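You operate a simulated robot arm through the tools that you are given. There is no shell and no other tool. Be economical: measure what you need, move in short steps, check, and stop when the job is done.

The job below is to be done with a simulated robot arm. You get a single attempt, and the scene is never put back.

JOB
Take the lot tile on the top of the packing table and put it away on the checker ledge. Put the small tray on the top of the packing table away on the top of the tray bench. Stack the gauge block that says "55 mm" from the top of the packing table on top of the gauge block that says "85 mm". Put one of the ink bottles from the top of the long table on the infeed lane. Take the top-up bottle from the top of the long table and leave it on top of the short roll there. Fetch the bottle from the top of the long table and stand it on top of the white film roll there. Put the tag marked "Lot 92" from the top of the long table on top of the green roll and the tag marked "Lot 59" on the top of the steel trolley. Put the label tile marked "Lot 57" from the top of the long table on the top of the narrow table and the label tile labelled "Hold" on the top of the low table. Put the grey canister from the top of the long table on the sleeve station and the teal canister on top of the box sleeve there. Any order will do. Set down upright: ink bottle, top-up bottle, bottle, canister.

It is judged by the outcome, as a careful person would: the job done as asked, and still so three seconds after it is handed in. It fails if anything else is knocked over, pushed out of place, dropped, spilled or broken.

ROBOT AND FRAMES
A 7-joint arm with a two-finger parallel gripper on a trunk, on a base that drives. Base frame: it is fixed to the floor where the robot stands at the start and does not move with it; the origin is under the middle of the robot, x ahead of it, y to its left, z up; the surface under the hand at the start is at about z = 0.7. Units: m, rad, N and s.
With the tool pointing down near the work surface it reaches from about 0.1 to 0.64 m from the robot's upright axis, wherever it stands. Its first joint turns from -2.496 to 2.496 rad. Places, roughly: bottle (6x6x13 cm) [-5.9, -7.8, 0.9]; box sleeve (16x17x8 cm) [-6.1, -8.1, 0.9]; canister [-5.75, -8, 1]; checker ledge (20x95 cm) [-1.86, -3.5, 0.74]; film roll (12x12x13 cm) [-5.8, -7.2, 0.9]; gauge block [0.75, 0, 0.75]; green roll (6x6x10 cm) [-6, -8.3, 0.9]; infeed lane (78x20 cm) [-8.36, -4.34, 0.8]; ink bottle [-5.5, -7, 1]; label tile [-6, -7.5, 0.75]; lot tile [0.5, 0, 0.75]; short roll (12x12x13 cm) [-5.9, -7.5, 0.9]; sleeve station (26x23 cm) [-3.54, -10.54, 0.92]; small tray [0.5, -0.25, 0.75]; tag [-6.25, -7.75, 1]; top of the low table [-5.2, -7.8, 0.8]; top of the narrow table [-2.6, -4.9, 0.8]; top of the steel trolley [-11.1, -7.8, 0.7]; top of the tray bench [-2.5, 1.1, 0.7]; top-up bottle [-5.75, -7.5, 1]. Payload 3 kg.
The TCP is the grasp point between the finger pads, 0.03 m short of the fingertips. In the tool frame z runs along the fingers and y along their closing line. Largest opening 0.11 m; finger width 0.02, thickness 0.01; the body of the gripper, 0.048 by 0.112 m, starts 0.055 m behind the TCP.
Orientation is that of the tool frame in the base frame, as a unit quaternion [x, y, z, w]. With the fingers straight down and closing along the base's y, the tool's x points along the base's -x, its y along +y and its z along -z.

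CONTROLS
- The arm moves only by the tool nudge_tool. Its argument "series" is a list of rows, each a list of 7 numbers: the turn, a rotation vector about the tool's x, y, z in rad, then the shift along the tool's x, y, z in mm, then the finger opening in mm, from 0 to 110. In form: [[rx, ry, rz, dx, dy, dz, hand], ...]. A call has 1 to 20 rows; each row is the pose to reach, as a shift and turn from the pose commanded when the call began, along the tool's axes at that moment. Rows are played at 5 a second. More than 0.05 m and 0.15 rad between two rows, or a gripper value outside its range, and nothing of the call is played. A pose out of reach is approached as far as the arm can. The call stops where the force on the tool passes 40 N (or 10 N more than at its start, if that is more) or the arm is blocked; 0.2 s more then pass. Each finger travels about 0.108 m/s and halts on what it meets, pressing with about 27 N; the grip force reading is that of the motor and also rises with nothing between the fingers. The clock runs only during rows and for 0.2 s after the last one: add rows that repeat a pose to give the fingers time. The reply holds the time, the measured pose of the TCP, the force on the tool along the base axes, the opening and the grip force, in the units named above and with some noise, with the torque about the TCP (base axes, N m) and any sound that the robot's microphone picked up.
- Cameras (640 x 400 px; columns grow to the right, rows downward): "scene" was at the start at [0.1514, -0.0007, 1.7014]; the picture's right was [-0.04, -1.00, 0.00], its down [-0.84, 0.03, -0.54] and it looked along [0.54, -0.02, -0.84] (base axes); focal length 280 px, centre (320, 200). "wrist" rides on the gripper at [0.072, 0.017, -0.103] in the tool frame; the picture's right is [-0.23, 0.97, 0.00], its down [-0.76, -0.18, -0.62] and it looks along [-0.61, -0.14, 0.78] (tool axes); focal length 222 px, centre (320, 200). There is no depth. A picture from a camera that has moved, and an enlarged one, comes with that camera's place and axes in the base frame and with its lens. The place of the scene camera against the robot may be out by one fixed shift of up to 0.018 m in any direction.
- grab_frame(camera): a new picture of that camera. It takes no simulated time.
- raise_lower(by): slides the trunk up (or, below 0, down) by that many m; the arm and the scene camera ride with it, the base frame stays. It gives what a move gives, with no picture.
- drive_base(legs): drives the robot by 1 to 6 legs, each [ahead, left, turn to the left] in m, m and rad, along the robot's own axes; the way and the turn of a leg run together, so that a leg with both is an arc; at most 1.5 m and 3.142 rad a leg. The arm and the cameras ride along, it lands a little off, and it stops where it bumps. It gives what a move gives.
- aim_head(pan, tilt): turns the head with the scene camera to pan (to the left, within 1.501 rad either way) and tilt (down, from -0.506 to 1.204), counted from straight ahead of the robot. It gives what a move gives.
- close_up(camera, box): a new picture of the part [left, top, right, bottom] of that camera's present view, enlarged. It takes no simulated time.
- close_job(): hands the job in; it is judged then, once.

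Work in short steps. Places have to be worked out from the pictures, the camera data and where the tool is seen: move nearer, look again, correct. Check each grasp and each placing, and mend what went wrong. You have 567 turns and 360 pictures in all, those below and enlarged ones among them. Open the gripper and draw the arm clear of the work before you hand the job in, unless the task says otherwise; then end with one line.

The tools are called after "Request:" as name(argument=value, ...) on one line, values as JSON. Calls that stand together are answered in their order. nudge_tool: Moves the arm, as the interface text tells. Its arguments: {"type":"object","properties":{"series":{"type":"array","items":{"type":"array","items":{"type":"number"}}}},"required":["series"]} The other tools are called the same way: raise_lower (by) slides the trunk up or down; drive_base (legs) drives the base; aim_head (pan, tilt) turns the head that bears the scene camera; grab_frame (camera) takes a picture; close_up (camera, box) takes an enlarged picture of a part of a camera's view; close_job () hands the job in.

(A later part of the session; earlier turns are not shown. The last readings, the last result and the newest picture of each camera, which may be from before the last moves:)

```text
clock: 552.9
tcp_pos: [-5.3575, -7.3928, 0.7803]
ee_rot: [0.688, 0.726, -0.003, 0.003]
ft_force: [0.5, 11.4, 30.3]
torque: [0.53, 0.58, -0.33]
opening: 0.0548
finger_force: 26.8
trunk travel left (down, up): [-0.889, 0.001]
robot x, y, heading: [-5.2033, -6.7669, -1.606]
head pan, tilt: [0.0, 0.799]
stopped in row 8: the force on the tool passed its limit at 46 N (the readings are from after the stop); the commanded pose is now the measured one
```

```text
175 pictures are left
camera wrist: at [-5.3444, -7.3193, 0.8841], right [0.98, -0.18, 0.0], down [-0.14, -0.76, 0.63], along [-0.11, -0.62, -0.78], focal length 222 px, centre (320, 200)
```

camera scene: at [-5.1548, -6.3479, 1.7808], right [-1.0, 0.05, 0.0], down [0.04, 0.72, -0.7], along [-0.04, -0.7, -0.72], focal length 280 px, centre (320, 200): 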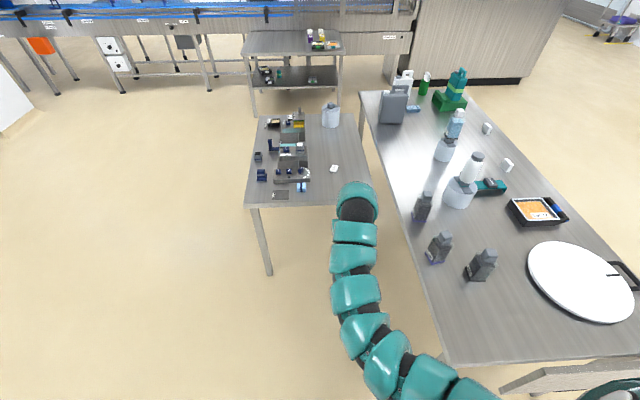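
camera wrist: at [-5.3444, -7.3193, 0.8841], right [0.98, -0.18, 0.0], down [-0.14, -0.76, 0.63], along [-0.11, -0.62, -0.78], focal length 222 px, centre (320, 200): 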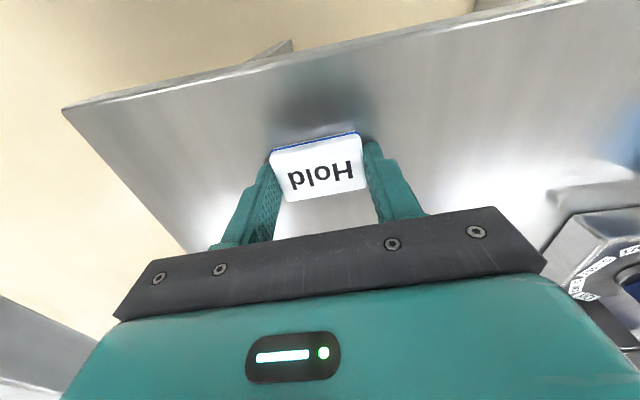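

Contact (table z≈0.75). Ease, open, lift.

Request:
nudge_tool(series=[[0, 0, 0, 0, 0, -2, 30], [0, 0, 0, 0, 0, -2, 50], [0, 0, 0, 0, 0, -2, 70], [0, 0, 0, 0, 0, -2, 70], [0, 0, 0, 0, 0, -40, 70], [0, 0, 0, 0, 0, -85, 70], [0, 0, 0, 0, 0, -130, 70], [0, 0, 0, 0, 0, -175, 70], [0, 0, 0, 0, 0, -220, 70], [0, 0, 0, 0, 0, -265, 70], [0, 0, 0, 0, 0, -300, 70]])

Request:
grab_frame(camera="wrist")

```text
clock: 555.3
tcp_pos: [-5.3609, -7.3895, 1.0743]
ee_rot: [0.689, 0.725, -0.001, 0.003]
ft_force: [0.0, -0.7, -0.2]
torque: [-0.01, 0.01, -0.03]
opening: 0.0699
finger_force: 0.0
trunk travel left (down, up): [-0.889, 0.001]
robot x, y, heading: [-5.2044, -6.7697, -1.602]
head pan, tilt: [0.0, 0.799]
```

```text
174 pictures are left
camera wrist: at [-5.3476, -7.3163, 1.1789], right [0.98, -0.18, 0.0], down [-0.14, -0.77, 0.63], along [-0.11, -0.62, -0.78], focal length 222 px, centre (320, 200)
```

wrist: 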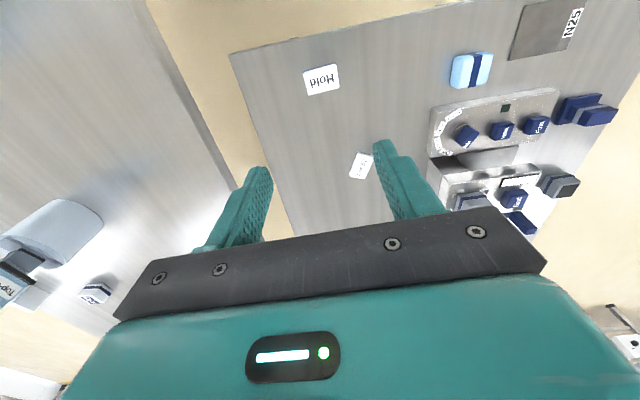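

Hold tile placed. Look at the ink bottles to the right.

Request:
aim_head(pan=-1.0, tilt=0.9)

Request:
grab_frame(camera="scene")

```text
clock: 556.6
tcp_pos: [-5.3598, -7.3901, 1.0738]
ee_rot: [0.689, 0.725, -0.001, 0.002]
ft_force: [1.2, -1.3, 0.1]
torque: [0.0, 0.01, 0.0]
opening: 0.0701
finger_force: 0.1
trunk travel left (down, up): [-0.889, 0.001]
robot x, y, heading: [-5.2019, -6.7668, -1.606]
head pan, tilt: [-1.0, 0.901]
```

```text
173 pictures are left
camera scene: at [-5.2686, -6.8848, 1.7729], right [-0.51, 0.86, 0.0], down [0.67, 0.4, -0.62], along [-0.53, -0.32, -0.78], focal length 280 px, centre (320, 200)
```

scene: 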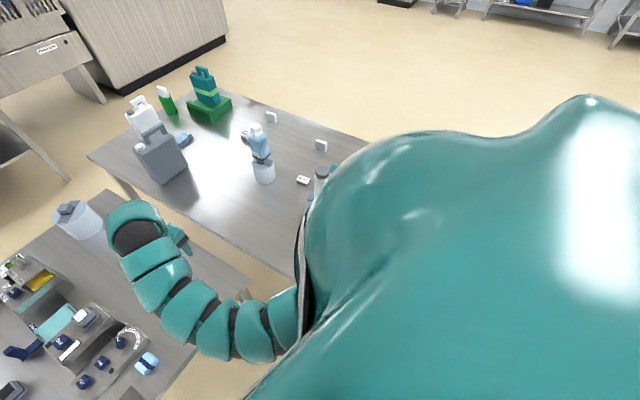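

My own body hides them. Back up, raise the hand slightly and turn to face west.

Request:
nudge_tool(series=[[0, 0, 0, -20, 0, -25, 70], [0, 0, 0, -40, 0, -45, 70], [0, 0, 0, -40, 0, -45, 70]])

Request:
drive_base(legs=[[-0.3, 0, 0], [0, 0, -1.54]])

Request:
aim_head(pan=0.2, tilt=0.9)

Request:
grab_frame(camera="scene")

```text
clock: 557.4
tcp_pos: [-5.3562, -7.4423, 1.108]
ee_rot: [0.689, 0.725, -0.002, 0.002]
ft_force: [0.8, 0.6, 0.6]
torque: [-0.01, 0.01, -0.03]
opening: 0.0698
finger_force: 0.1
out of reach, approached as far as the arm can: row 1, 2, 3
trunk travel left (down, up): [-0.889, 0.001]
robot x, y, heading: [-5.2013, -6.7679, -1.609]
head pan, tilt: [-1.0, 0.901]
```

```text
clock: 563.2
tcp_pos: [-5.87, -6.3265, 1.1083]
ee_rot: [0.999, 0.038, -0.002, 0.001]
ft_force: [-0.3, 0.1, -0.5]
torque: [-0.02, -0.03, -0.01]
opening: 0.07
finger_force: 0.0
trunk travel left (down, up): [-0.889, 0.001]
robot x, y, heading: [-5.1914, -6.4625, 3.135]
head pan, tilt: [-1.0, 0.901]
```

```text
clock: 564.6
tcp_pos: [-5.8715, -6.3261, 1.1074]
ee_rot: [0.999, 0.039, -0.002, 0.0]
ft_force: [-0.8, 0.2, -1.1]
torque: [0.0, 0.03, 0.0]
opening: 0.07
finger_force: 0.1
trunk travel left (down, up): [-0.889, 0.001]
robot x, y, heading: [-5.1931, -6.4666, 3.132]
head pan, tilt: [0.201, 0.901]
```

```text
172 pictures are left
camera scene: at [-5.345, -6.4756, 1.7729], right [-0.19, 0.98, 0.0], down [0.77, 0.15, -0.62], along [-0.61, -0.12, -0.78], focal length 280 px, centre (320, 200)
```

scene: 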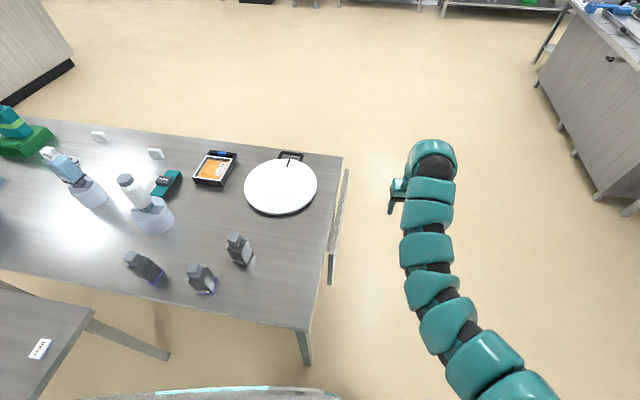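

Request:
close_up(camera="scene", box=[110, 220, 270, 310])

```text
4.00 times, centred on (190, 265) of scene
camera zoom: at [-5.345, -6.4756, 1.7729], right [-0.19, 0.98, 0.0], down [0.77, 0.15, -0.62], along [-0.61, -0.12, -0.78], focal length 1121 px, centre (840, -60)
```

zoom: 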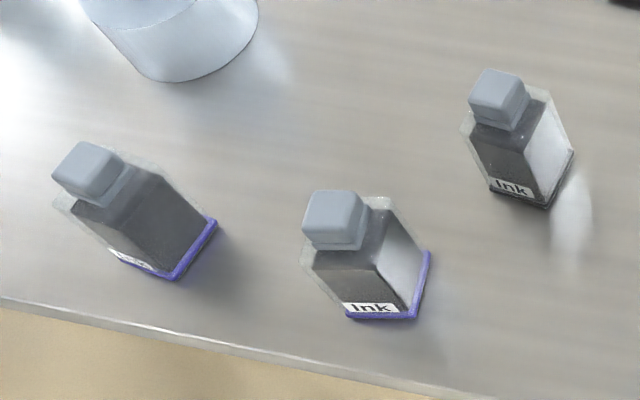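

All three are "Ink". I'll take the one at ≈(-5.748,-6.84). Strafe left 0.42 so it's straight ahead.

Request:
drive_base(legs=[[0, 0.42, 0.01]])

Request:
nudge_tool(series=[[0, 0, 0.04, 0, 30, 0, 90], [0, 0, 0.08, 0, 60, 0, 90], [0, 0, 0.08, 0, 75, 10, 90], [0, 0, 0.08, 0, 75, 10, 90]])

Request:
grab_frame(camera="wrist")

```text
clock: 567.2
tcp_pos: [-5.8736, -6.7458, 1.1075]
ee_rot: [0.999, 0.043, -0.003, 0.0]
ft_force: [-0.2, 0.9, -0.1]
torque: [0.01, 0.02, 0.05]
opening: 0.0701
finger_force: 0.0
trunk travel left (down, up): [-0.889, 0.001]
robot x, y, heading: [-5.1988, -6.8787, 3.139]
head pan, tilt: [0.201, 0.901]
```

```text
clock: 568.2
tcp_pos: [-5.867, -6.8213, 1.0983]
ee_rot: [1.0, 0.002, -0.003, 0.001]
ft_force: [-1.3, -0.2, 0.8]
torque: [-0.02, 0.01, 0.02]
opening: 0.0902
finger_force: 0.1
trunk travel left (down, up): [-0.889, 0.001]
robot x, y, heading: [-5.193, -6.8832, 3.142]
head pan, tilt: [0.201, 0.901]
```

```text
170 pictures are left
camera wrist: at [-5.7945, -6.838, 1.2023], right [-0.22, -0.97, 0.0], down [-0.76, 0.17, 0.63], along [-0.61, 0.14, -0.78], focal length 222 px, centre (320, 200)
```

wrist: 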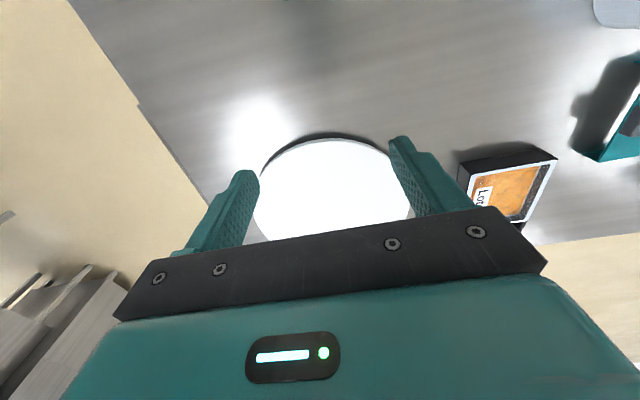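

Request:
nudge_tool(series=[[0, 0, 0, 40, 5, 10, 90], [0, 0, 0, 80, 10, 20, 90], [0, 0, 0, 90, 10, 25, 90], [0, 0, 0, 90, 10, 25, 90]])

Request:
grab_frame(camera="wrist")

```text
clock: 569.2
tcp_pos: [-5.7803, -6.8323, 1.0729]
ee_rot: [1.0, 0.003, -0.002, 0.0]
ft_force: [1.4, 0.5, 0.6]
torque: [-0.01, -0.01, 0.01]
opening: 0.0901
finger_force: 0.0
trunk travel left (down, up): [-0.889, 0.001]
robot x, y, heading: [-5.1964, -6.878, 3.141]
head pan, tilt: [0.201, 0.901]
```

```text
169 pictures are left
camera wrist: at [-5.7054, -6.8486, 1.1769], right [-0.22, -0.98, 0.0], down [-0.76, 0.17, 0.63], along [-0.61, 0.14, -0.78], focal length 222 px, centre (320, 200)
```

wrist: 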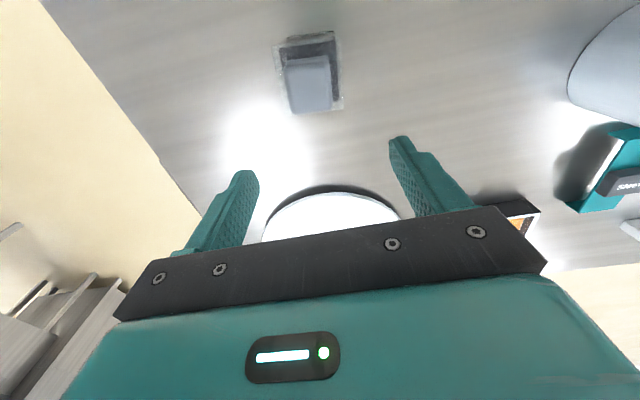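

Request:
nudge_tool(series=[[0, 0, 0.08, 20, 1, 0, 90], [0, 0, 0.08, 41, 2, 0, 90], [0, 0, 0.08, 41, 2, 15, 90], [0, 0, 0.08, 41, 2, 15, 90]])

Request:
grab_frame(camera="wrist")

```text
clock: 570.2
tcp_pos: [-5.7355, -6.834, 1.0585]
ee_rot: [0.999, -0.038, -0.002, 0.0]
ft_force: [-0.4, -1.8, -0.7]
torque: [-0.04, -0.03, 0.03]
opening: 0.0902
finger_force: 0.0
trunk travel left (down, up): [-0.889, 0.001]
robot x, y, heading: [-5.1918, -6.8786, 3.14]
head pan, tilt: [0.201, 0.901]
```

```text
168 pictures are left
camera wrist: at [-5.6638, -6.8567, 1.1626], right [-0.3, -0.95, 0.0], down [-0.74, 0.23, 0.63], along [-0.6, 0.19, -0.78], focal length 222 px, centre (320, 200)
```

wrist: 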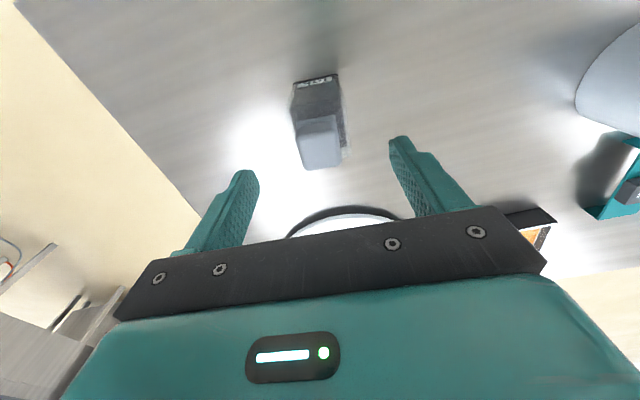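

Centred. Descend to z≈0.96 and grip.

Request:
nudge_tool(series=[[0, 0, 0, -2, -1, 40, 85], [0, 0, 0, -2, -1, 75, 85], [0, 0, 0, -2, -1, 98, 85], [0, 0, 0, -2, -1, 98, 85], [0, 0, 0, -2, -1, 98, 60], [0, 0, 0, -2, -1, 98, 40], [0, 0, 0, -2, -1, 98, 35], [0, 0, 0, -2, -1, 98, 35]])

Request:
close_up(camera="wrist", box=[220, 70, 420, 240])

```text
clock: 572.0
tcp_pos: [-5.7406, -6.8318, 0.9609]
ee_rot: [0.999, -0.038, -0.002, 0.001]
ft_force: [-1.0, 0.9, 0.5]
torque: [0.04, 0.17, 0.03]
opening: 0.0561
finger_force: 27.2
trunk travel left (down, up): [-0.889, 0.001]
robot x, y, heading: [-5.1933, -6.8797, 3.138]
head pan, tilt: [0.201, 0.901]
```

```text
2.35 times, centred on (320, 155) of wrist
camera zoom: at [-5.6679, -6.8544, 1.0645], right [-0.3, -0.95, 0.0], down [-0.74, 0.23, 0.63], along [-0.6, 0.19, -0.78], focal length 523 px, centre (320, 306)
```

zoom: 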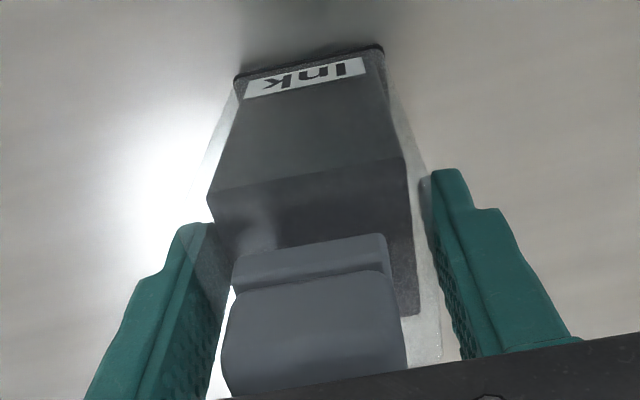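

Gripped. Lift, strafe north clear of the table, and drive west toward the infeed lane.

Request:
nudge_tool(series=[[0, 0, 0, 0, 0, -40, 35], [0, 0, 0, 0, 0, -80, 35], [0, 0, 0, 0, 0, -120, 35], [0, 0, 0, -30, 0, -140, 35], [0, 0, 0, -50, 0, -150, 35]])

Request:
drive_base(legs=[[0, -0.85, 0], [1.3, 0, 0], [1.3, 0, 0], [0.6, 0, 0]])

Request:
aim_head(pan=-1.0, tilt=0.45)

Request:
grab_frame(camera="scene")

```text
clock: 573.2
tcp_pos: [-5.7834, -6.8232, 1.0826]
ee_rot: [0.999, -0.037, -0.008, -0.001]
ft_force: [-0.1, 0.5, -3.7]
torque: [-0.05, -0.01, 0.02]
opening: 0.0562
finger_force: 26.9
out of reach, approached as far as the arm can: row 4, 5
trunk travel left (down, up): [-0.889, 0.001]
robot x, y, heading: [-5.1955, -6.8798, 3.138]
head pan, tilt: [0.201, 0.901]
```

```text
clock: 593.1
tcp_pos: [-9.0377, -6.0402, 1.0822]
ee_rot: [1.0, -0.023, -0.008, 0.0]
ft_force: [-0.3, 0.5, -4.2]
torque: [0.03, 0.0, 0.01]
opening: 0.0556
finger_force: 27.4
trunk travel left (down, up): [-0.889, 0.001]
robot x, y, heading: [-8.4448, -6.0814, -3.117]
head pan, tilt: [0.201, 0.901]
```

```text
clock: 594.5
tcp_pos: [-9.0366, -6.0402, 1.0813]
ee_rot: [1.0, -0.024, -0.008, 0.0]
ft_force: [-0.3, -0.4, -4.1]
torque: [0.0, -0.05, -0.01]
opening: 0.0559
finger_force: 27.2
trunk travel left (down, up): [-0.889, 0.001]
robot x, y, heading: [-8.4491, -6.0783, -3.112]
head pan, tilt: [-1.0, 0.45]
```

```text
166 pictures are left
camera scene: at [-8.5767, -6.0039, 1.8111], right [0.83, 0.56, 0.0], down [0.24, -0.36, -0.9], along [-0.51, 0.75, -0.44], focal length 280 px, centre (320, 200)
```

scene: 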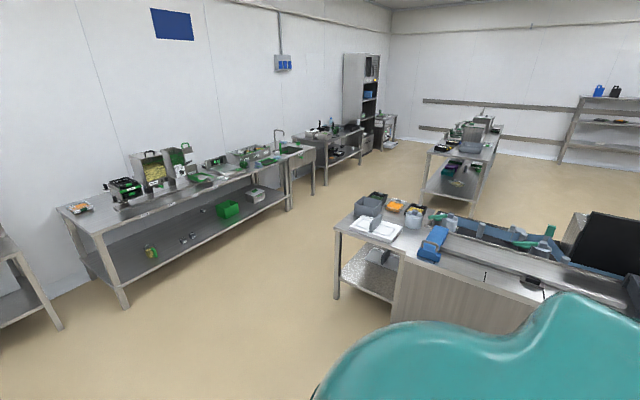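

Face north toward the infeed lane and look.

Request:
drive_base(legs=[[0, 0, -1.6], [0.35, 0, 0]])

Request:
aim_head(pan=0, tilt=0.65)

Request:
grab_frame(camera="scene")

Request:
close_up(camera="scene", box=[200, 130, 440, 280])

```text
clock: 600.6
tcp_pos: [-8.3932, -5.1446, 1.0818]
ee_rot: [-0.681, 0.732, 0.004, 0.006]
ft_force: [0.7, 0.3, -2.7]
torque: [-0.01, -0.03, 0.02]
opening: 0.0559
finger_force: 27.0
trunk travel left (down, up): [-0.889, 0.001]
robot x, y, heading: [-8.4469, -5.738, 1.571]
head pan, tilt: [-1.0, 0.45]
```

```text
clock: 601.9
tcp_pos: [-8.3944, -5.1458, 1.0815]
ee_rot: [-0.682, 0.732, 0.005, 0.006]
ft_force: [-0.1, -0.6, -4.1]
torque: [0.02, -0.01, -0.01]
opening: 0.0556
finger_force: 27.0
trunk travel left (down, up): [-0.889, 0.001]
robot x, y, heading: [-8.446, -5.7365, 1.576]
head pan, tilt: [0.0, 0.649]
```

```text
165 pictures are left
camera scene: at [-8.4454, -5.5656, 1.7933], right [1.0, 0.0, 0.0], down [0.0, -0.6, -0.8], along [0.0, 0.8, -0.6], focal length 280 px, centre (320, 200)
```

scene: 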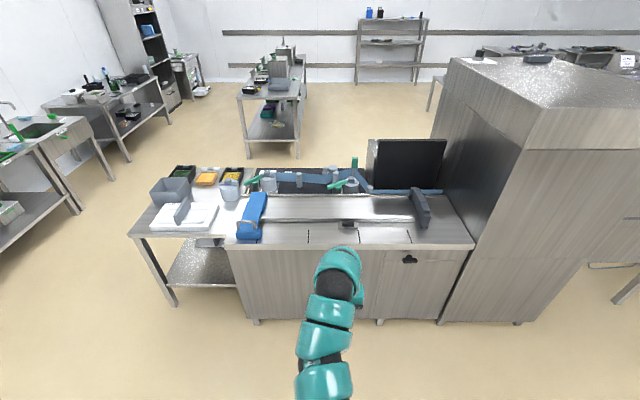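

```text
2.67 times, centred on (320, 205) of scene
camera zoom: at [-8.4454, -5.5656, 1.7933], right [1.0, 0.0, 0.0], down [0.0, -0.6, -0.8], along [0.0, 0.8, -0.6], focal length 747 px, centre (320, 187)
```

zoom: 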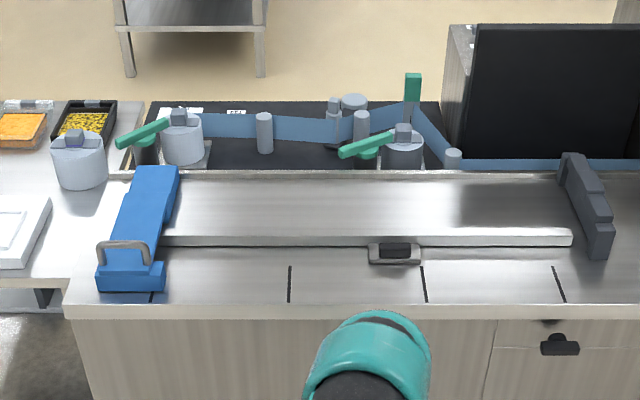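

The lane is the flat strip between the two rails (y −4.45…−4.23), accessible from this side. Drive 0.7 ahead and check with the wrist camera.

Request:
drive_base(legs=[[0.68, -0.03, 0]])

Request:
nudge_tool(series=[[0, 0.0156, 0, 0, 0, 0, 35], [0, 0.0156, 0, 0, 0, 0, 35]])

Request:
grab_frame(camera="wrist")

Request:
grab_frame(camera="scene")

```text
clock: 605.7
tcp_pos: [-8.3643, -4.4601, 1.082]
ee_rot: [-0.68, 0.733, 0.004, 0.006]
ft_force: [1.2, 0.2, -3.9]
torque: [0.0, 0.0, -0.03]
opening: 0.056
finger_force: 26.7
trunk travel left (down, up): [-0.889, 0.001]
robot x, y, heading: [-8.4193, -5.05, 1.565]
head pan, tilt: [0.0, 0.649]
```

```text
clock: 606.3
tcp_pos: [-8.363, -4.4602, 1.0788]
ee_rot: [-0.68, 0.733, 0.002, 0.003]
ft_force: [-0.3, -0.1, -3.4]
torque: [-0.03, 0.02, -0.03]
opening: 0.0559
finger_force: 27.2
out of reach, approached as far as the arm can: row 1, 2
trunk travel left (down, up): [-0.889, 0.001]
robot x, y, heading: [-8.417, -5.0489, 1.566]
head pan, tilt: [0.0, 0.649]
```

```text
163 pictures are left
camera wrist: at [-8.385, -4.5322, 1.1823], right [-0.95, 0.3, 0.0], down [0.23, 0.74, 0.63], along [0.19, 0.6, -0.78], focal length 222 px, centre (320, 200)
```

wrist: 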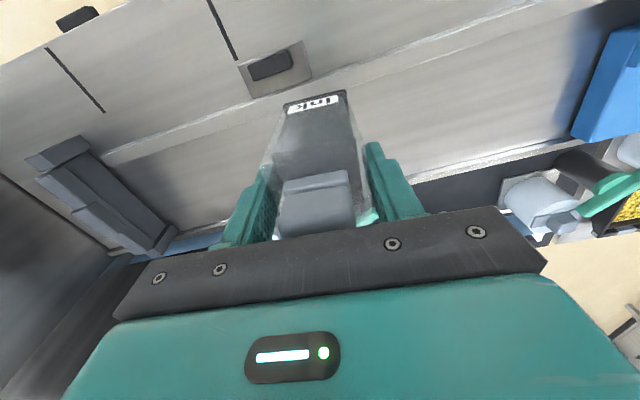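

```text
162 pictures are left
camera scene: at [-8.4156, -4.8799, 1.7933], right [1.0, 0.0, 0.0], down [0.0, -0.6, -0.8], along [0.0, 0.8, -0.6], focal length 280 px, centre (320, 200)
```

scene: 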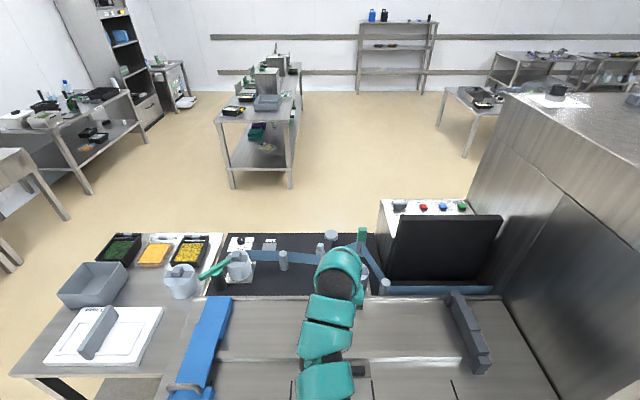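

Move the bottle 11 cm forward to the lane's middle and partway down.

Request:
nudge_tool(series=[[0, 0.008, 0, -40, 0, 10, 35], [0, 0.008, 0, -80, 0, 30, 35], [0, 0.008, 0, -112, 0, 60, 35], [0, 0.008, 0, -112, 0, 100, 35], [0, 0.008, 0, -112, 0, 100, 35]])

Request:
grab_frame(camera="wrist")

```text
clock: 607.5
tcp_pos: [-8.3563, -4.348, 0.9782]
ee_rot: [-0.68, 0.733, -0.003, -0.003]
ft_force: [-0.5, 0.2, -3.2]
torque: [0.04, -0.01, 0.01]
opening: 0.0558
finger_force: 26.9
trunk travel left (down, up): [-0.889, 0.001]
robot x, y, heading: [-8.4162, -5.0479, 1.573]
head pan, tilt: [0.0, 0.649]
```

```text
161 pictures are left
camera wrist: at [-8.3779, -4.4175, 1.0837], right [-0.95, 0.3, 0.0], down [0.23, 0.75, 0.62], along [0.19, 0.59, -0.79], focal length 222 px, centre (320, 200)
```

wrist: 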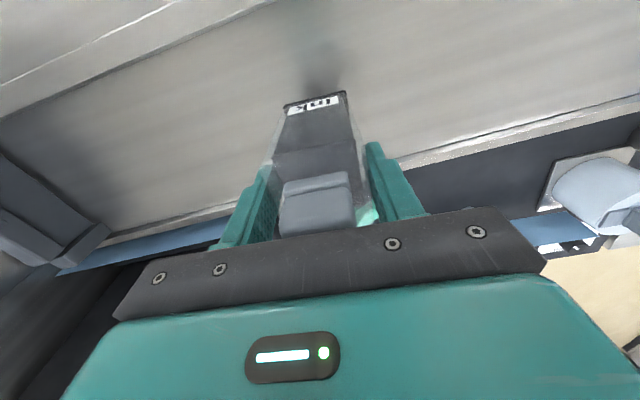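

Request:
nudge_tool(series=[[0, -0.008, 0, 0, 0, 30, 35], [0, -0.008, 0, 0, 0, 50, 35], [0, -0.008, 0, 0, 0, 58, 35], [0, -0.008, 0, 0, 0, 62, 35], [0, -0.008, 0, 0, 0, 66, 35], [0, -0.008, 0, 0, 0, 70, 35], [0, -0.008, 0, 0, 0, 74, 35], [0, -0.008, 0, 0, 0, 78, 35], [0, -0.008, 0, 0, 0, 82, 35]])

```text
clock: 609.5
tcp_pos: [-8.3546, -4.3495, 0.8984]
ee_rot: [-0.68, 0.733, 0.002, 0.002]
ft_force: [-0.8, 4.8, 27.2]
torque: [0.0, 0.04, -0.04]
opening: 0.0561
finger_force: 27.2
trunk travel left (down, up): [-0.889, 0.001]
robot x, y, heading: [-8.4157, -5.0461, 1.566]
head pan, tilt: [0.0, 0.649]
```

Contact. Ease 2 mm, open.

Request:
nudge_tool(series=[[0, 0, 0, 0, 0, -2, 35], [0, 0, 0, 0, 0, -2.5, 35], [0, 0, 0, 0, 0, -2.5, 50], [0, 0, 0, 0, 0, -2.5, 62], [0, 0, 0, 0, 0, -2.5, 75], [0, 0, 0, 0, 0, -2.5, 75]])

Request:
grab_frame(camera="wrist")

```text
clock: 610.9
tcp_pos: [-8.3547, -4.3504, 0.8979]
ee_rot: [-0.68, 0.733, -0.001, 0.0]
ft_force: [-0.1, 0.1, 0.0]
torque: [0.01, 0.0, 0.0]
opening: 0.0749
finger_force: 0.2
trunk travel left (down, up): [-0.889, 0.001]
robot x, y, heading: [-8.4184, -5.0523, 1.573]
head pan, tilt: [0.0, 0.649]
```

```text
160 pictures are left
camera wrist: at [-8.376, -4.4208, 1.0037], right [-0.95, 0.3, 0.0], down [0.23, 0.75, 0.62], along [0.19, 0.59, -0.78], focal length 222 px, centre (320, 200)
```

wrist: 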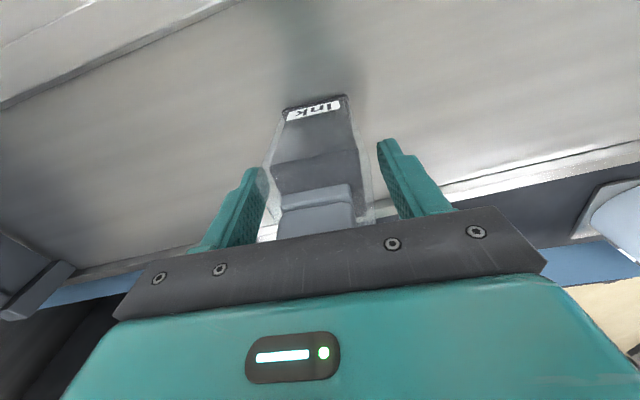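

Bottle stands upright in the lane. Withdraw upward and back off.

Request:
nudge_tool(series=[[0, 0, 0, 0, 0, -40, 75], [0, 0, 0, 0, 0, -80, 75], [0, 0, 0, 0, 0, -120, 75], [0, 0, 0, 0, 0, -160, 75], [0, 0, 0, 0, 0, -180, 75]])

Request:
grab_frame(camera="wrist")

Request:
drive_base(legs=[[-0.8, 0, 0]])

Request:
close_up(camera="scene", box=[200, 110, 440, 280])

```text
clock: 612.1
tcp_pos: [-8.3563, -4.3482, 1.0769]
ee_rot: [-0.68, 0.733, 0.0, 0.001]
ft_force: [-0.2, 0.6, -0.8]
torque: [0.03, 0.03, -0.03]
opening: 0.0751
finger_force: 0.1
trunk travel left (down, up): [-0.889, 0.001]
robot x, y, heading: [-8.4163, -5.0479, 1.568]
head pan, tilt: [0.0, 0.649]
```

```text
159 pictures are left
camera wrist: at [-8.3775, -4.4203, 1.1812], right [-0.95, 0.3, 0.0], down [0.23, 0.75, 0.62], along [0.19, 0.6, -0.78], focal length 222 px, centre (320, 200)
```

wrist: 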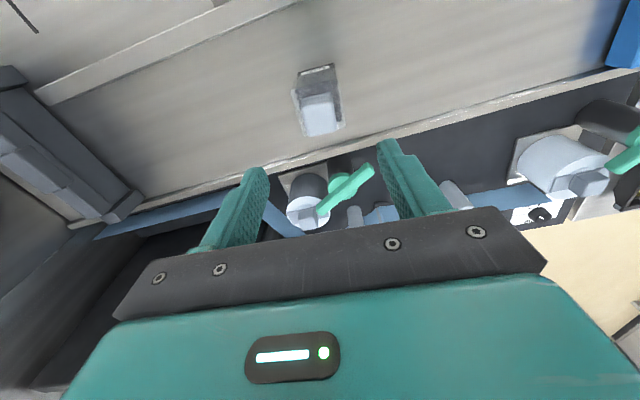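

```text
clock: 616.5
tcp_pos: [-8.3497, -5.1866, 1.0764]
ee_rot: [-0.672, 0.74, 0.0, 0.001]
ft_force: [-0.2, 0.1, 0.2]
torque: [-0.01, 0.0, 0.01]
opening: 0.0747
finger_force: 0.1
trunk travel left (down, up): [-0.889, 0.001]
robot x, y, heading: [-8.4277, -5.8891, 1.548]
head pan, tilt: [0.0, 0.649]
```

```text
2.35 times, centred on (320, 195) of scene
camera zoom: at [-8.422, -5.718, 1.7934], right [1.0, -0.02, 0.0], down [-0.01, -0.6, -0.8], along [0.02, 0.8, -0.6], focal length 659 px, centre (320, 212)
```

zoom: 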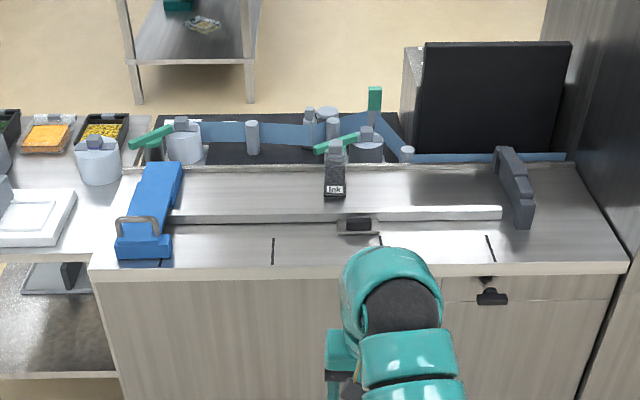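

Ink bottle is in the infeed lane. Now go for the "Lot 59" tag: stance (-6.78,-7.3).

Request:
drive_base(legs=[[0, 0, -1.55], [1.1, 0, 0], [0, -1.45, 0], [0.5, 0, 0]])

Request:
nudge_tool(series=[[0, 0, 0, 20, 20, 20, 75], [0, 0, 0, 40, 40, 40, 75], [0, 0, 0, 50, 60, 60, 75], [0, 0, 0, 50, 60, 60, 75]])

Request:
grab_frame(camera="wrist")

```text
clock: 635.2
tcp_pos: [-6.0898, -7.3442, 1.0756]
ee_rot: [0.022, 1.0, -0.001, 0.001]
ft_force: [0.0, 0.8, 0.4]
torque: [0.03, -0.01, -0.04]
opening: 0.0752
finger_force: 0.0
trunk travel left (down, up): [-0.889, 0.001]
robot x, y, heading: [-6.7944, -7.2981, 0.026]
head pan, tilt: [0.0, 0.649]
```

```text
clock: 636.2
tcp_pos: [-6.1375, -7.2808, 1.0159]
ee_rot: [0.021, 1.0, 0.0, -0.001]
ft_force: [-0.2, -0.8, -0.2]
torque: [0.0, -0.03, 0.0]
opening: 0.075
finger_force: 0.1
trunk travel left (down, up): [-0.889, 0.001]
robot x, y, heading: [-6.7928, -7.3031, 0.024]
head pan, tilt: [0.0, 0.649]
```

```text
157 pictures are left
camera wrist: at [-6.2097, -7.2611, 1.1209], right [0.27, 0.96, 0.0], down [0.75, -0.21, 0.62], along [0.6, -0.17, -0.78], focal length 222 px, centre (320, 200)
```

wrist: 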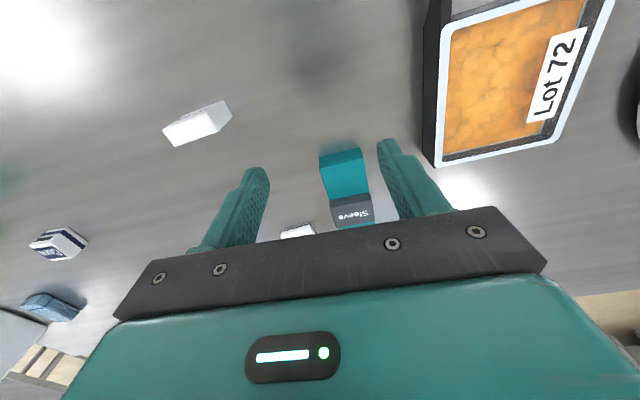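

Tag at tool offset (+22,−124) mm. Move over it.

Request:
nudge_tool(series=[[0, 0, -0.04, 8, -40, 0, 80], [0, 0, -0.08, 15, -80, 0, 80], [0, 0, -0.12, 22, -124, 0, 80], [0, 0, -0.12, 22, -124, 30, 80], [0, 0, -0.12, 22, -124, 30, 80]])

Request:
close_up(camera="wrist", box=[220, 70, 420, 240])

```text
clock: 637.4
tcp_pos: [-6.1657, -7.4063, 0.9839]
ee_rot: [-0.039, 0.999, 0.0, 0.0]
ft_force: [-0.5, 0.4, -0.1]
torque: [-0.01, -0.01, -0.02]
opening: 0.0801
finger_force: 0.0
trunk travel left (down, up): [-0.889, 0.001]
robot x, y, heading: [-6.7889, -7.3007, 0.032]
head pan, tilt: [0.0, 0.649]
```

```text
2.35 times, centred on (320, 155) of wrist
camera zoom: at [-6.2391, -7.3948, 1.0882], right [0.15, 0.99, 0.0], down [0.77, -0.12, 0.62], along [0.62, -0.09, -0.78], focal length 523 px, centre (320, 306)
```

zoom: 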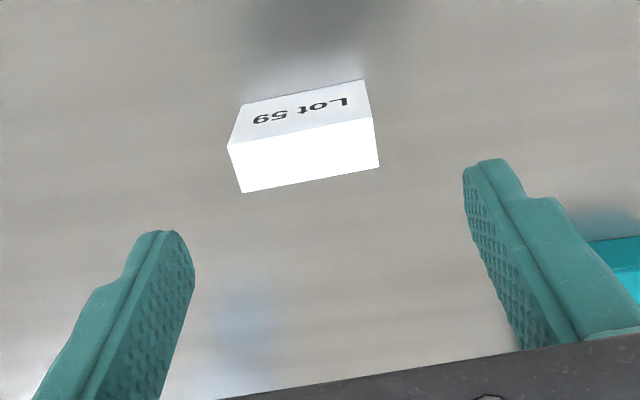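

Request:
nudge_tool(series=[[0, 0, 0, -6, -6, 40, 80], [0, 0, 0, -6, -6, 75, 80], [0, 0, 0, -6, -6, 95, 80], [0, 0, 0, -6, -6, 98, 80], [0, 0, 0, -6, -6, 98, 60], [0, 0, 0, -6, -6, 98, 40], [0, 0, 0, -6, -6, 98, 35], [0, 0, 0, -6, -6, 98, 35]])

Request:
close_up(camera="wrist", box=[220, 70, 420, 240])

```text
clock: 639.2
tcp_pos: [-6.1567, -7.4081, 0.8851]
ee_rot: [-0.04, 0.999, 0.0, 0.0]
ft_force: [0.7, -0.9, 0.2]
torque: [-0.02, -0.02, 0.01]
opening: 0.0534
finger_force: 26.8
trunk travel left (down, up): [-0.889, 0.001]
robot x, y, heading: [-6.7925, -7.3019, 0.038]
head pan, tilt: [0.0, 0.649]
```

```text
2.35 times, centred on (320, 155) of wrist
camera zoom: at [-6.23, -7.3984, 0.99], right [0.15, 0.99, 0.0], down [0.77, -0.12, 0.62], along [0.62, -0.09, -0.78], focal length 523 px, centre (320, 306)
```

zoom: 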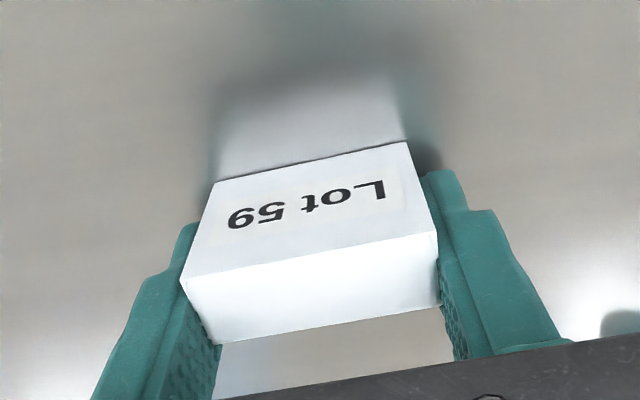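

Gripped. Lift, turn round and drive west to the trolley.

Request:
nudge_tool(series=[[0, 0, 0, 0, 0, -45, 35], [0, 0, 0, 0, 0, -90, 35], [0, 0, 0, 0, 0, -135, 35], [0, 0, 0, 0, 0, -165, 35]])

Request:
drive_base(legs=[[-0.4, 0, 0], [0, 0, 1.55], [0, 0, 1.55], [1.3, 0, 0], [1.0, 0, 0]])

Request:
aim_head(pan=0.1, tilt=0.55)

Request:
grab_frame(camera="scene")

```text
clock: 640.2
tcp_pos: [-6.1579, -7.4084, 1.0548]
ee_rot: [-0.04, 0.999, 0.0, 0.001]
ft_force: [-0.5, 0.0, -0.3]
torque: [0.01, 0.0, 0.01]
opening: 0.0533
finger_force: 27.0
trunk travel left (down, up): [-0.889, 0.001]
robot x, y, heading: [-6.7933, -7.3034, 0.034]
head pan, tilt: [0.0, 0.649]
```

```text
clock: 661.1
tcp_pos: [-10.1039, -7.2982, 1.0525]
ee_rot: [0.999, 0.048, 0.0, -0.001]
ft_force: [-0.8, -0.2, -0.1]
torque: [0.02, 0.0, 0.02]
opening: 0.0531
finger_force: 27.3
trunk travel left (down, up): [-0.889, 0.001]
robot x, y, heading: [-9.4667, -7.3913, -3.092]
head pan, tilt: [0.0, 0.649]
```

```text
clock: 661.8
tcp_pos: [-10.1029, -7.2973, 1.053]
ee_rot: [0.999, 0.048, 0.0, -0.001]
ft_force: [0.0, -0.2, 0.5]
torque: [0.0, 0.01, 0.02]
opening: 0.0533
finger_force: 26.5
trunk travel left (down, up): [-0.889, 0.001]
robot x, y, heading: [-9.4661, -7.3914, -3.092]
head pan, tilt: [0.099, 0.55]
```

```text
154 pictures are left
camera scene: at [-9.6331, -7.4078, 1.8021], right [-0.15, 0.99, 0.0], down [0.52, 0.08, -0.85], along [-0.84, -0.13, -0.52], focal length 280 px, centre (320, 200)
```

scene: 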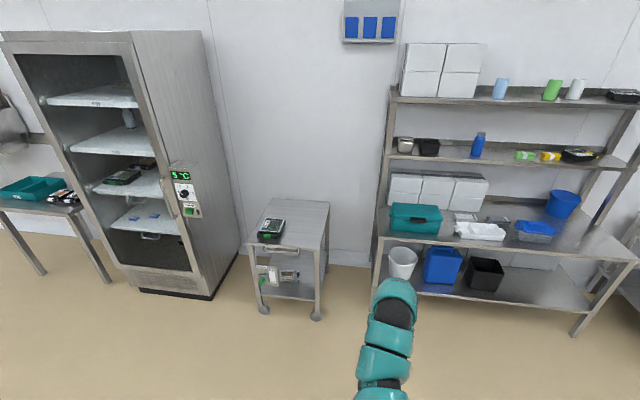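

Request:
close_up(camera="scene", box=[235, 185, 345, 265])

```text
5.00 times, centred on (290, 225) of scene
camera zoom: at [-9.6331, -7.4078, 1.8021], right [-0.15, 0.99, 0.0], down [0.52, 0.08, -0.85], along [-0.84, -0.13, -0.52], focal length 1401 px, centre (470, 75)
```

zoom: 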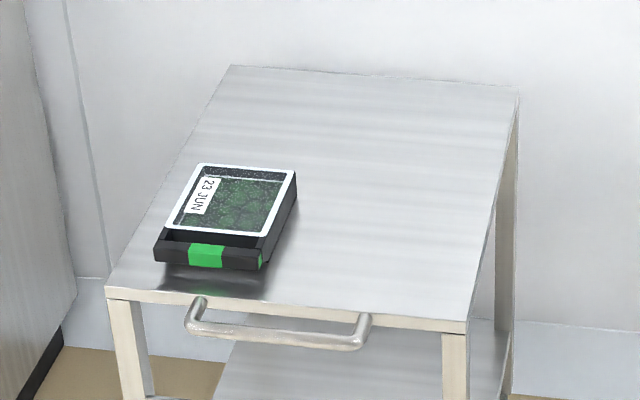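

Free area on the trolley's right half; target (-11.05,-7.70). Drive there in two legs.

Request:
drive_base(legs=[[0.6, 0.34, -0.04], [0.42, 0, 0]])

Request:
grab_frame(camera="wrist")

Request:
grab_frame(camera="scene")

```text
clock: 667.7
tcp_pos: [-11.0861, -7.6088, 1.0523]
ee_rot: [1.0, 0.015, 0.0, -0.001]
ft_force: [-0.5, 0.1, -0.3]
torque: [-0.02, 0.01, 0.0]
opening: 0.0532
finger_force: 27.4
trunk travel left (down, up): [-0.889, 0.001]
robot x, y, heading: [-10.4524, -7.7452, 3.127]
head pan, tilt: [0.099, 0.55]
```

```text
152 pictures are left
camera wrist: at [-11.0115, -7.6244, 1.1573], right [-0.2, -0.98, 0.0], down [-0.77, 0.15, 0.62], along [-0.61, 0.12, -0.78], focal length 222 px, centre (320, 200)
```

wrist: 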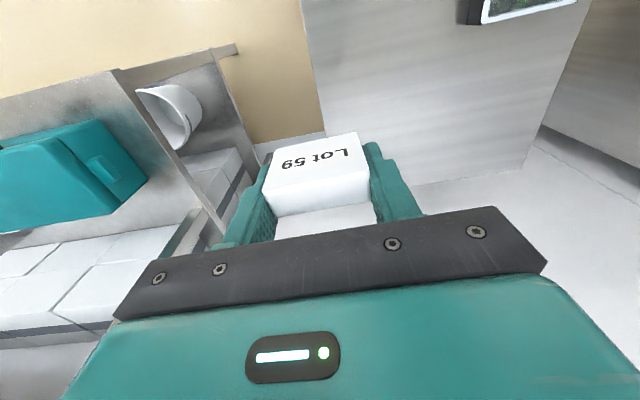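

```text
151 pictures are left
camera scene: at [-10.6243, -7.7507, 1.8021], right [-0.08, 1.0, 0.0], down [0.52, 0.04, -0.85], along [-0.85, -0.07, -0.52], focal length 280 px, centre (320, 200)
```

scene: 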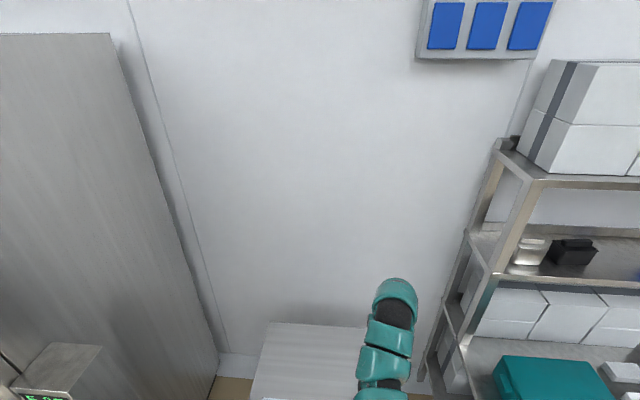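

Shift the hand 10 cm south over the trolley and check.

Request:
nudge_tool(series=[[0, 0, 0, 10, 40, 20, 35], [0, 0, 0, 20, 80, 40, 35], [0, 0, 0, 30, 105, 70, 35], [0, 0, 0, 30, 105, 115, 35], [0, 0, 0, 30, 105, 115, 35]])

Request:
grab_frame(camera="wrist")

```text
clock: 668.9
tcp_pos: [-11.0542, -7.7152, 0.9404]
ee_rot: [1.0, 0.015, 0.0, 0.0]
ft_force: [1.0, -0.6, -0.2]
torque: [0.01, 0.03, 0.0]
opening: 0.0532
finger_force: 27.1
trunk travel left (down, up): [-0.889, 0.001]
robot x, y, heading: [-10.457, -7.7468, 3.121]
head pan, tilt: [0.099, 0.55]
```

```text
150 pictures are left
camera wrist: at [-10.98, -7.7307, 1.0455], right [-0.2, -0.98, 0.0], down [-0.77, 0.15, 0.62], along [-0.61, 0.12, -0.78], focal length 222 px, centre (320, 200)
```

wrist: 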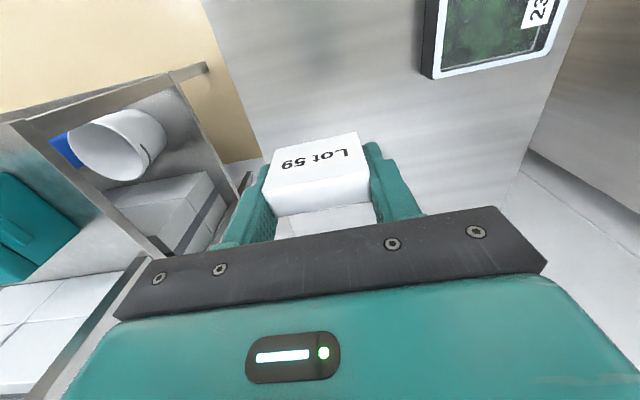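

Spot clear (edge −120 mm, tray +150 mm). Lower.

Request:
nudge_tool(series=[[0, 0, 0, 0, 0, 45, 35], [0, 0, 0, 0, 0, 90, 35], [0, 0, 0, 0, 0, 135, 35], [0, 0, 0, 0, 0, 165, 35], [0, 0, 0, 0, 0, 180, 35], [0, 0, 0, 0, 0, 184, 35], [0, 0, 0, 0, 0, 188, 35], [0, 0, 0, 0, 0, 192, 35], [0, 0, 0, 0, 0, 196, 35], [0, 0, 0, 0, 0, 200, 35], [0, 0, 0, 0, 0, 204, 35]])

```text
clock: 671.3
tcp_pos: [-11.0514, -7.7132, 0.7429]
ee_rot: [1.0, 0.016, -0.002, 0.0]
ft_force: [0.7, 0.0, 0.2]
torque: [0.01, 0.05, 0.0]
opening: 0.0534
finger_force: 27.2
out of reach, approached as far as the arm can: row 10, 11
trunk travel left (down, up): [-0.889, 0.001]
robot x, y, heading: [-10.4572, -7.7471, 3.128]
head pan, tilt: [0.099, 0.55]
```

Arm at its lower limit; raise hand 60 mm, lower trunk 80 mm, then finish with the arm.

Request:
nudge_tool(series=[[0, 0, 0, 0, 0, -30, 35], [0, 0, 0, 0, 0, -60, 35], [0, 0, 0, 0, 0, -90, 35], [0, 0, 0, 0, 0, -90, 35]])

Request:
raise_lower(by=-0.08)

Request:
nudge_tool(series=[[0, 0, 0, 0, 0, 4, 35], [0, 0, 0, 0, 0, 8, 35], [0, 0, 0, 0, 0, 12, 35], [0, 0, 0, 0, 0, 16, 35], [0, 0, 0, 0, 0, 20, 35], [0, 0, 0, 0, 0, 23, 35]])

```text
clock: 672.3
tcp_pos: [-11.0501, -7.7147, 0.8345]
ee_rot: [1.0, 0.015, -0.001, -0.001]
ft_force: [-0.5, -0.1, 0.1]
torque: [-0.02, -0.01, -0.02]
opening: 0.0535
finger_force: 27.1
trunk travel left (down, up): [-0.889, 0.001]
robot x, y, heading: [-10.4555, -7.7482, 3.122]
head pan, tilt: [0.099, 0.55]
```

```text
clock: 673.5
tcp_pos: [-11.0498, -7.7144, 0.753]
ee_rot: [1.0, 0.015, -0.001, -0.001]
ft_force: [0.0, -0.4, -0.3]
torque: [0.05, -0.03, 0.02]
opening: 0.0535
finger_force: 26.3
trunk travel left (down, up): [-0.809, 0.081]
robot x, y, heading: [-10.4535, -7.7471, 3.13]
head pan, tilt: [0.099, 0.55]
```

```text
clock: 674.9
tcp_pos: [-11.0519, -7.7145, 0.7345]
ee_rot: [1.0, 0.015, -0.001, -0.001]
ft_force: [1.4, -0.4, 27.3]
torque: [-0.01, -0.06, 0.02]
opening: 0.0538
finger_force: 27.0
trunk travel left (down, up): [-0.809, 0.081]
robot x, y, heading: [-10.4556, -7.7484, 3.131]
head pan, tilt: [0.099, 0.55]
```

Contact at z≈0.735 (trolley top 0.70). Ease, open, lift.

Request:
nudge_tool(series=[[0, 0, 0, 0, 0, -4, 35], [0, 0, 0, 0, 0, -4, 55], [0, 0, 0, 0, 0, -4, 72], [0, 0, 0, 0, 0, -4, 72], [0, 0, 0, 0, 0, -40, 72], [0, 0, 0, 0, 0, -80, 72], [0, 0, 0, 0, 0, -120, 72], [0, 0, 0, 0, 0, -160, 72]])

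Request:
grab_frame(camera="wrist")

```text
clock: 676.7
tcp_pos: [-11.0502, -7.712, 0.886]
ee_rot: [1.0, 0.015, -0.001, -0.001]
ft_force: [-0.7, -0.2, 0.8]
torque: [0.02, -0.01, 0.03]
opening: 0.0722
finger_force: 0.1
trunk travel left (down, up): [-0.809, 0.081]
robot x, y, heading: [-10.4571, -7.7469, 3.124]
head pan, tilt: [0.099, 0.55]
```

```text
149 pictures are left
camera wrist: at [-10.9767, -7.7273, 0.9917], right [-0.2, -0.98, 0.0], down [-0.77, 0.15, 0.62], along [-0.61, 0.12, -0.78], focal length 222 px, centre (320, 200)
```

wrist: 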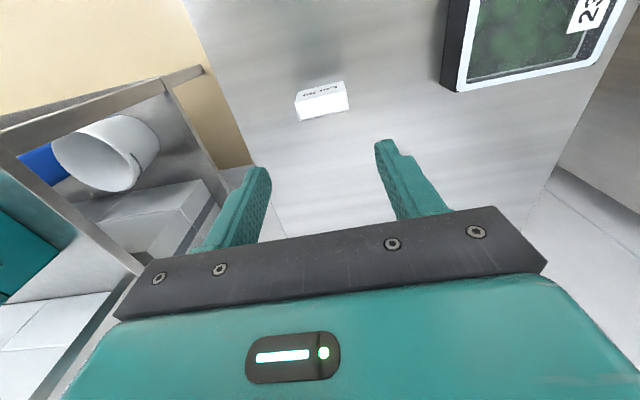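

Tag is on the trolley. Last: the grey canister. I'll raise the hand, reverse east along y≈−8.87 (between the long table's south end and the table south of it).

Request:
raise_lower(by=0.08)

Request:
nudge_tool(series=[[0, 0, 0, 0, 0, -45, 60], [0, 0, 0, -20, 0, -90, 60], [0, 0, 0, -40, 0, -135, 60], [0, 0, 0, -60, 0, -180, 60]])

Request:
drive_base(legs=[[-0.8, 0, 0.01], [0, 1.1, 0], [-1.4, 0, 0]])

Request:
aim_head(pan=1.5, tilt=0.5)

Request:
grab_frame(camera="scene")

```text
clock: 677.9
tcp_pos: [-11.0513, -7.7117, 0.9664]
ee_rot: [1.0, 0.015, 0.0, 0.0]
ft_force: [-0.6, 0.2, -0.7]
torque: [-0.01, 0.0, 0.01]
opening: 0.0722
finger_force: 0.1
trunk travel left (down, up): [-0.889, 0.001]
robot x, y, heading: [-10.4558, -7.7432, 3.124]
head pan, tilt: [0.099, 0.55]
```

```text
clock: 678.9
tcp_pos: [-11.1418, -7.7184, 1.1423]
ee_rot: [1.0, 0.015, 0.002, -0.002]
ft_force: [0.2, 0.6, 0.2]
torque: [-0.04, 0.02, 0.0]
opening: 0.0598
finger_force: 0.0
out of reach, approached as far as the arm can: row 1, 2, 3, 4
trunk travel left (down, up): [-0.889, 0.001]
robot x, y, heading: [-10.4538, -7.7467, 3.13]
head pan, tilt: [0.099, 0.55]
```

```text
clock: 694.7
tcp_pos: [-9.0124, -8.8458, 1.1409]
ee_rot: [1.0, 0.013, 0.001, -0.001]
ft_force: [-0.1, -0.1, 0.1]
torque: [0.03, 0.02, -0.01]
opening: 0.0602
finger_force: 0.0
trunk travel left (down, up): [-0.889, 0.001]
robot x, y, heading: [-8.3263, -8.8761, 3.118]
head pan, tilt: [0.099, 0.55]
```

```text
clock: 696.2
tcp_pos: [-9.0112, -8.8466, 1.1402]
ee_rot: [1.0, 0.013, 0.001, -0.001]
ft_force: [0.0, -0.5, 0.1]
torque: [-0.01, -0.01, 0.02]
opening: 0.0599
finger_force: 0.1
trunk travel left (down, up): [-0.889, 0.001]
robot x, y, heading: [-8.3242, -8.8765, 3.123]
head pan, tilt: [1.499, 0.499]
```

```text
148 pictures are left
camera scene: at [-8.4124, -8.9617, 1.8067], right [-1.0, 0.09, 0.0], down [0.04, 0.48, -0.88], along [-0.08, -0.87, -0.48], focal length 280 px, centre (320, 200)
```

scene: 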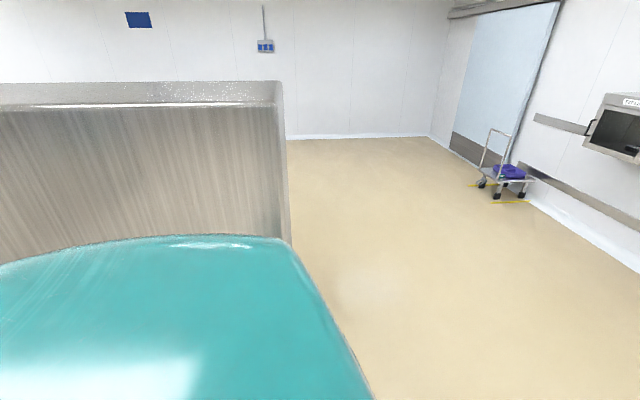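

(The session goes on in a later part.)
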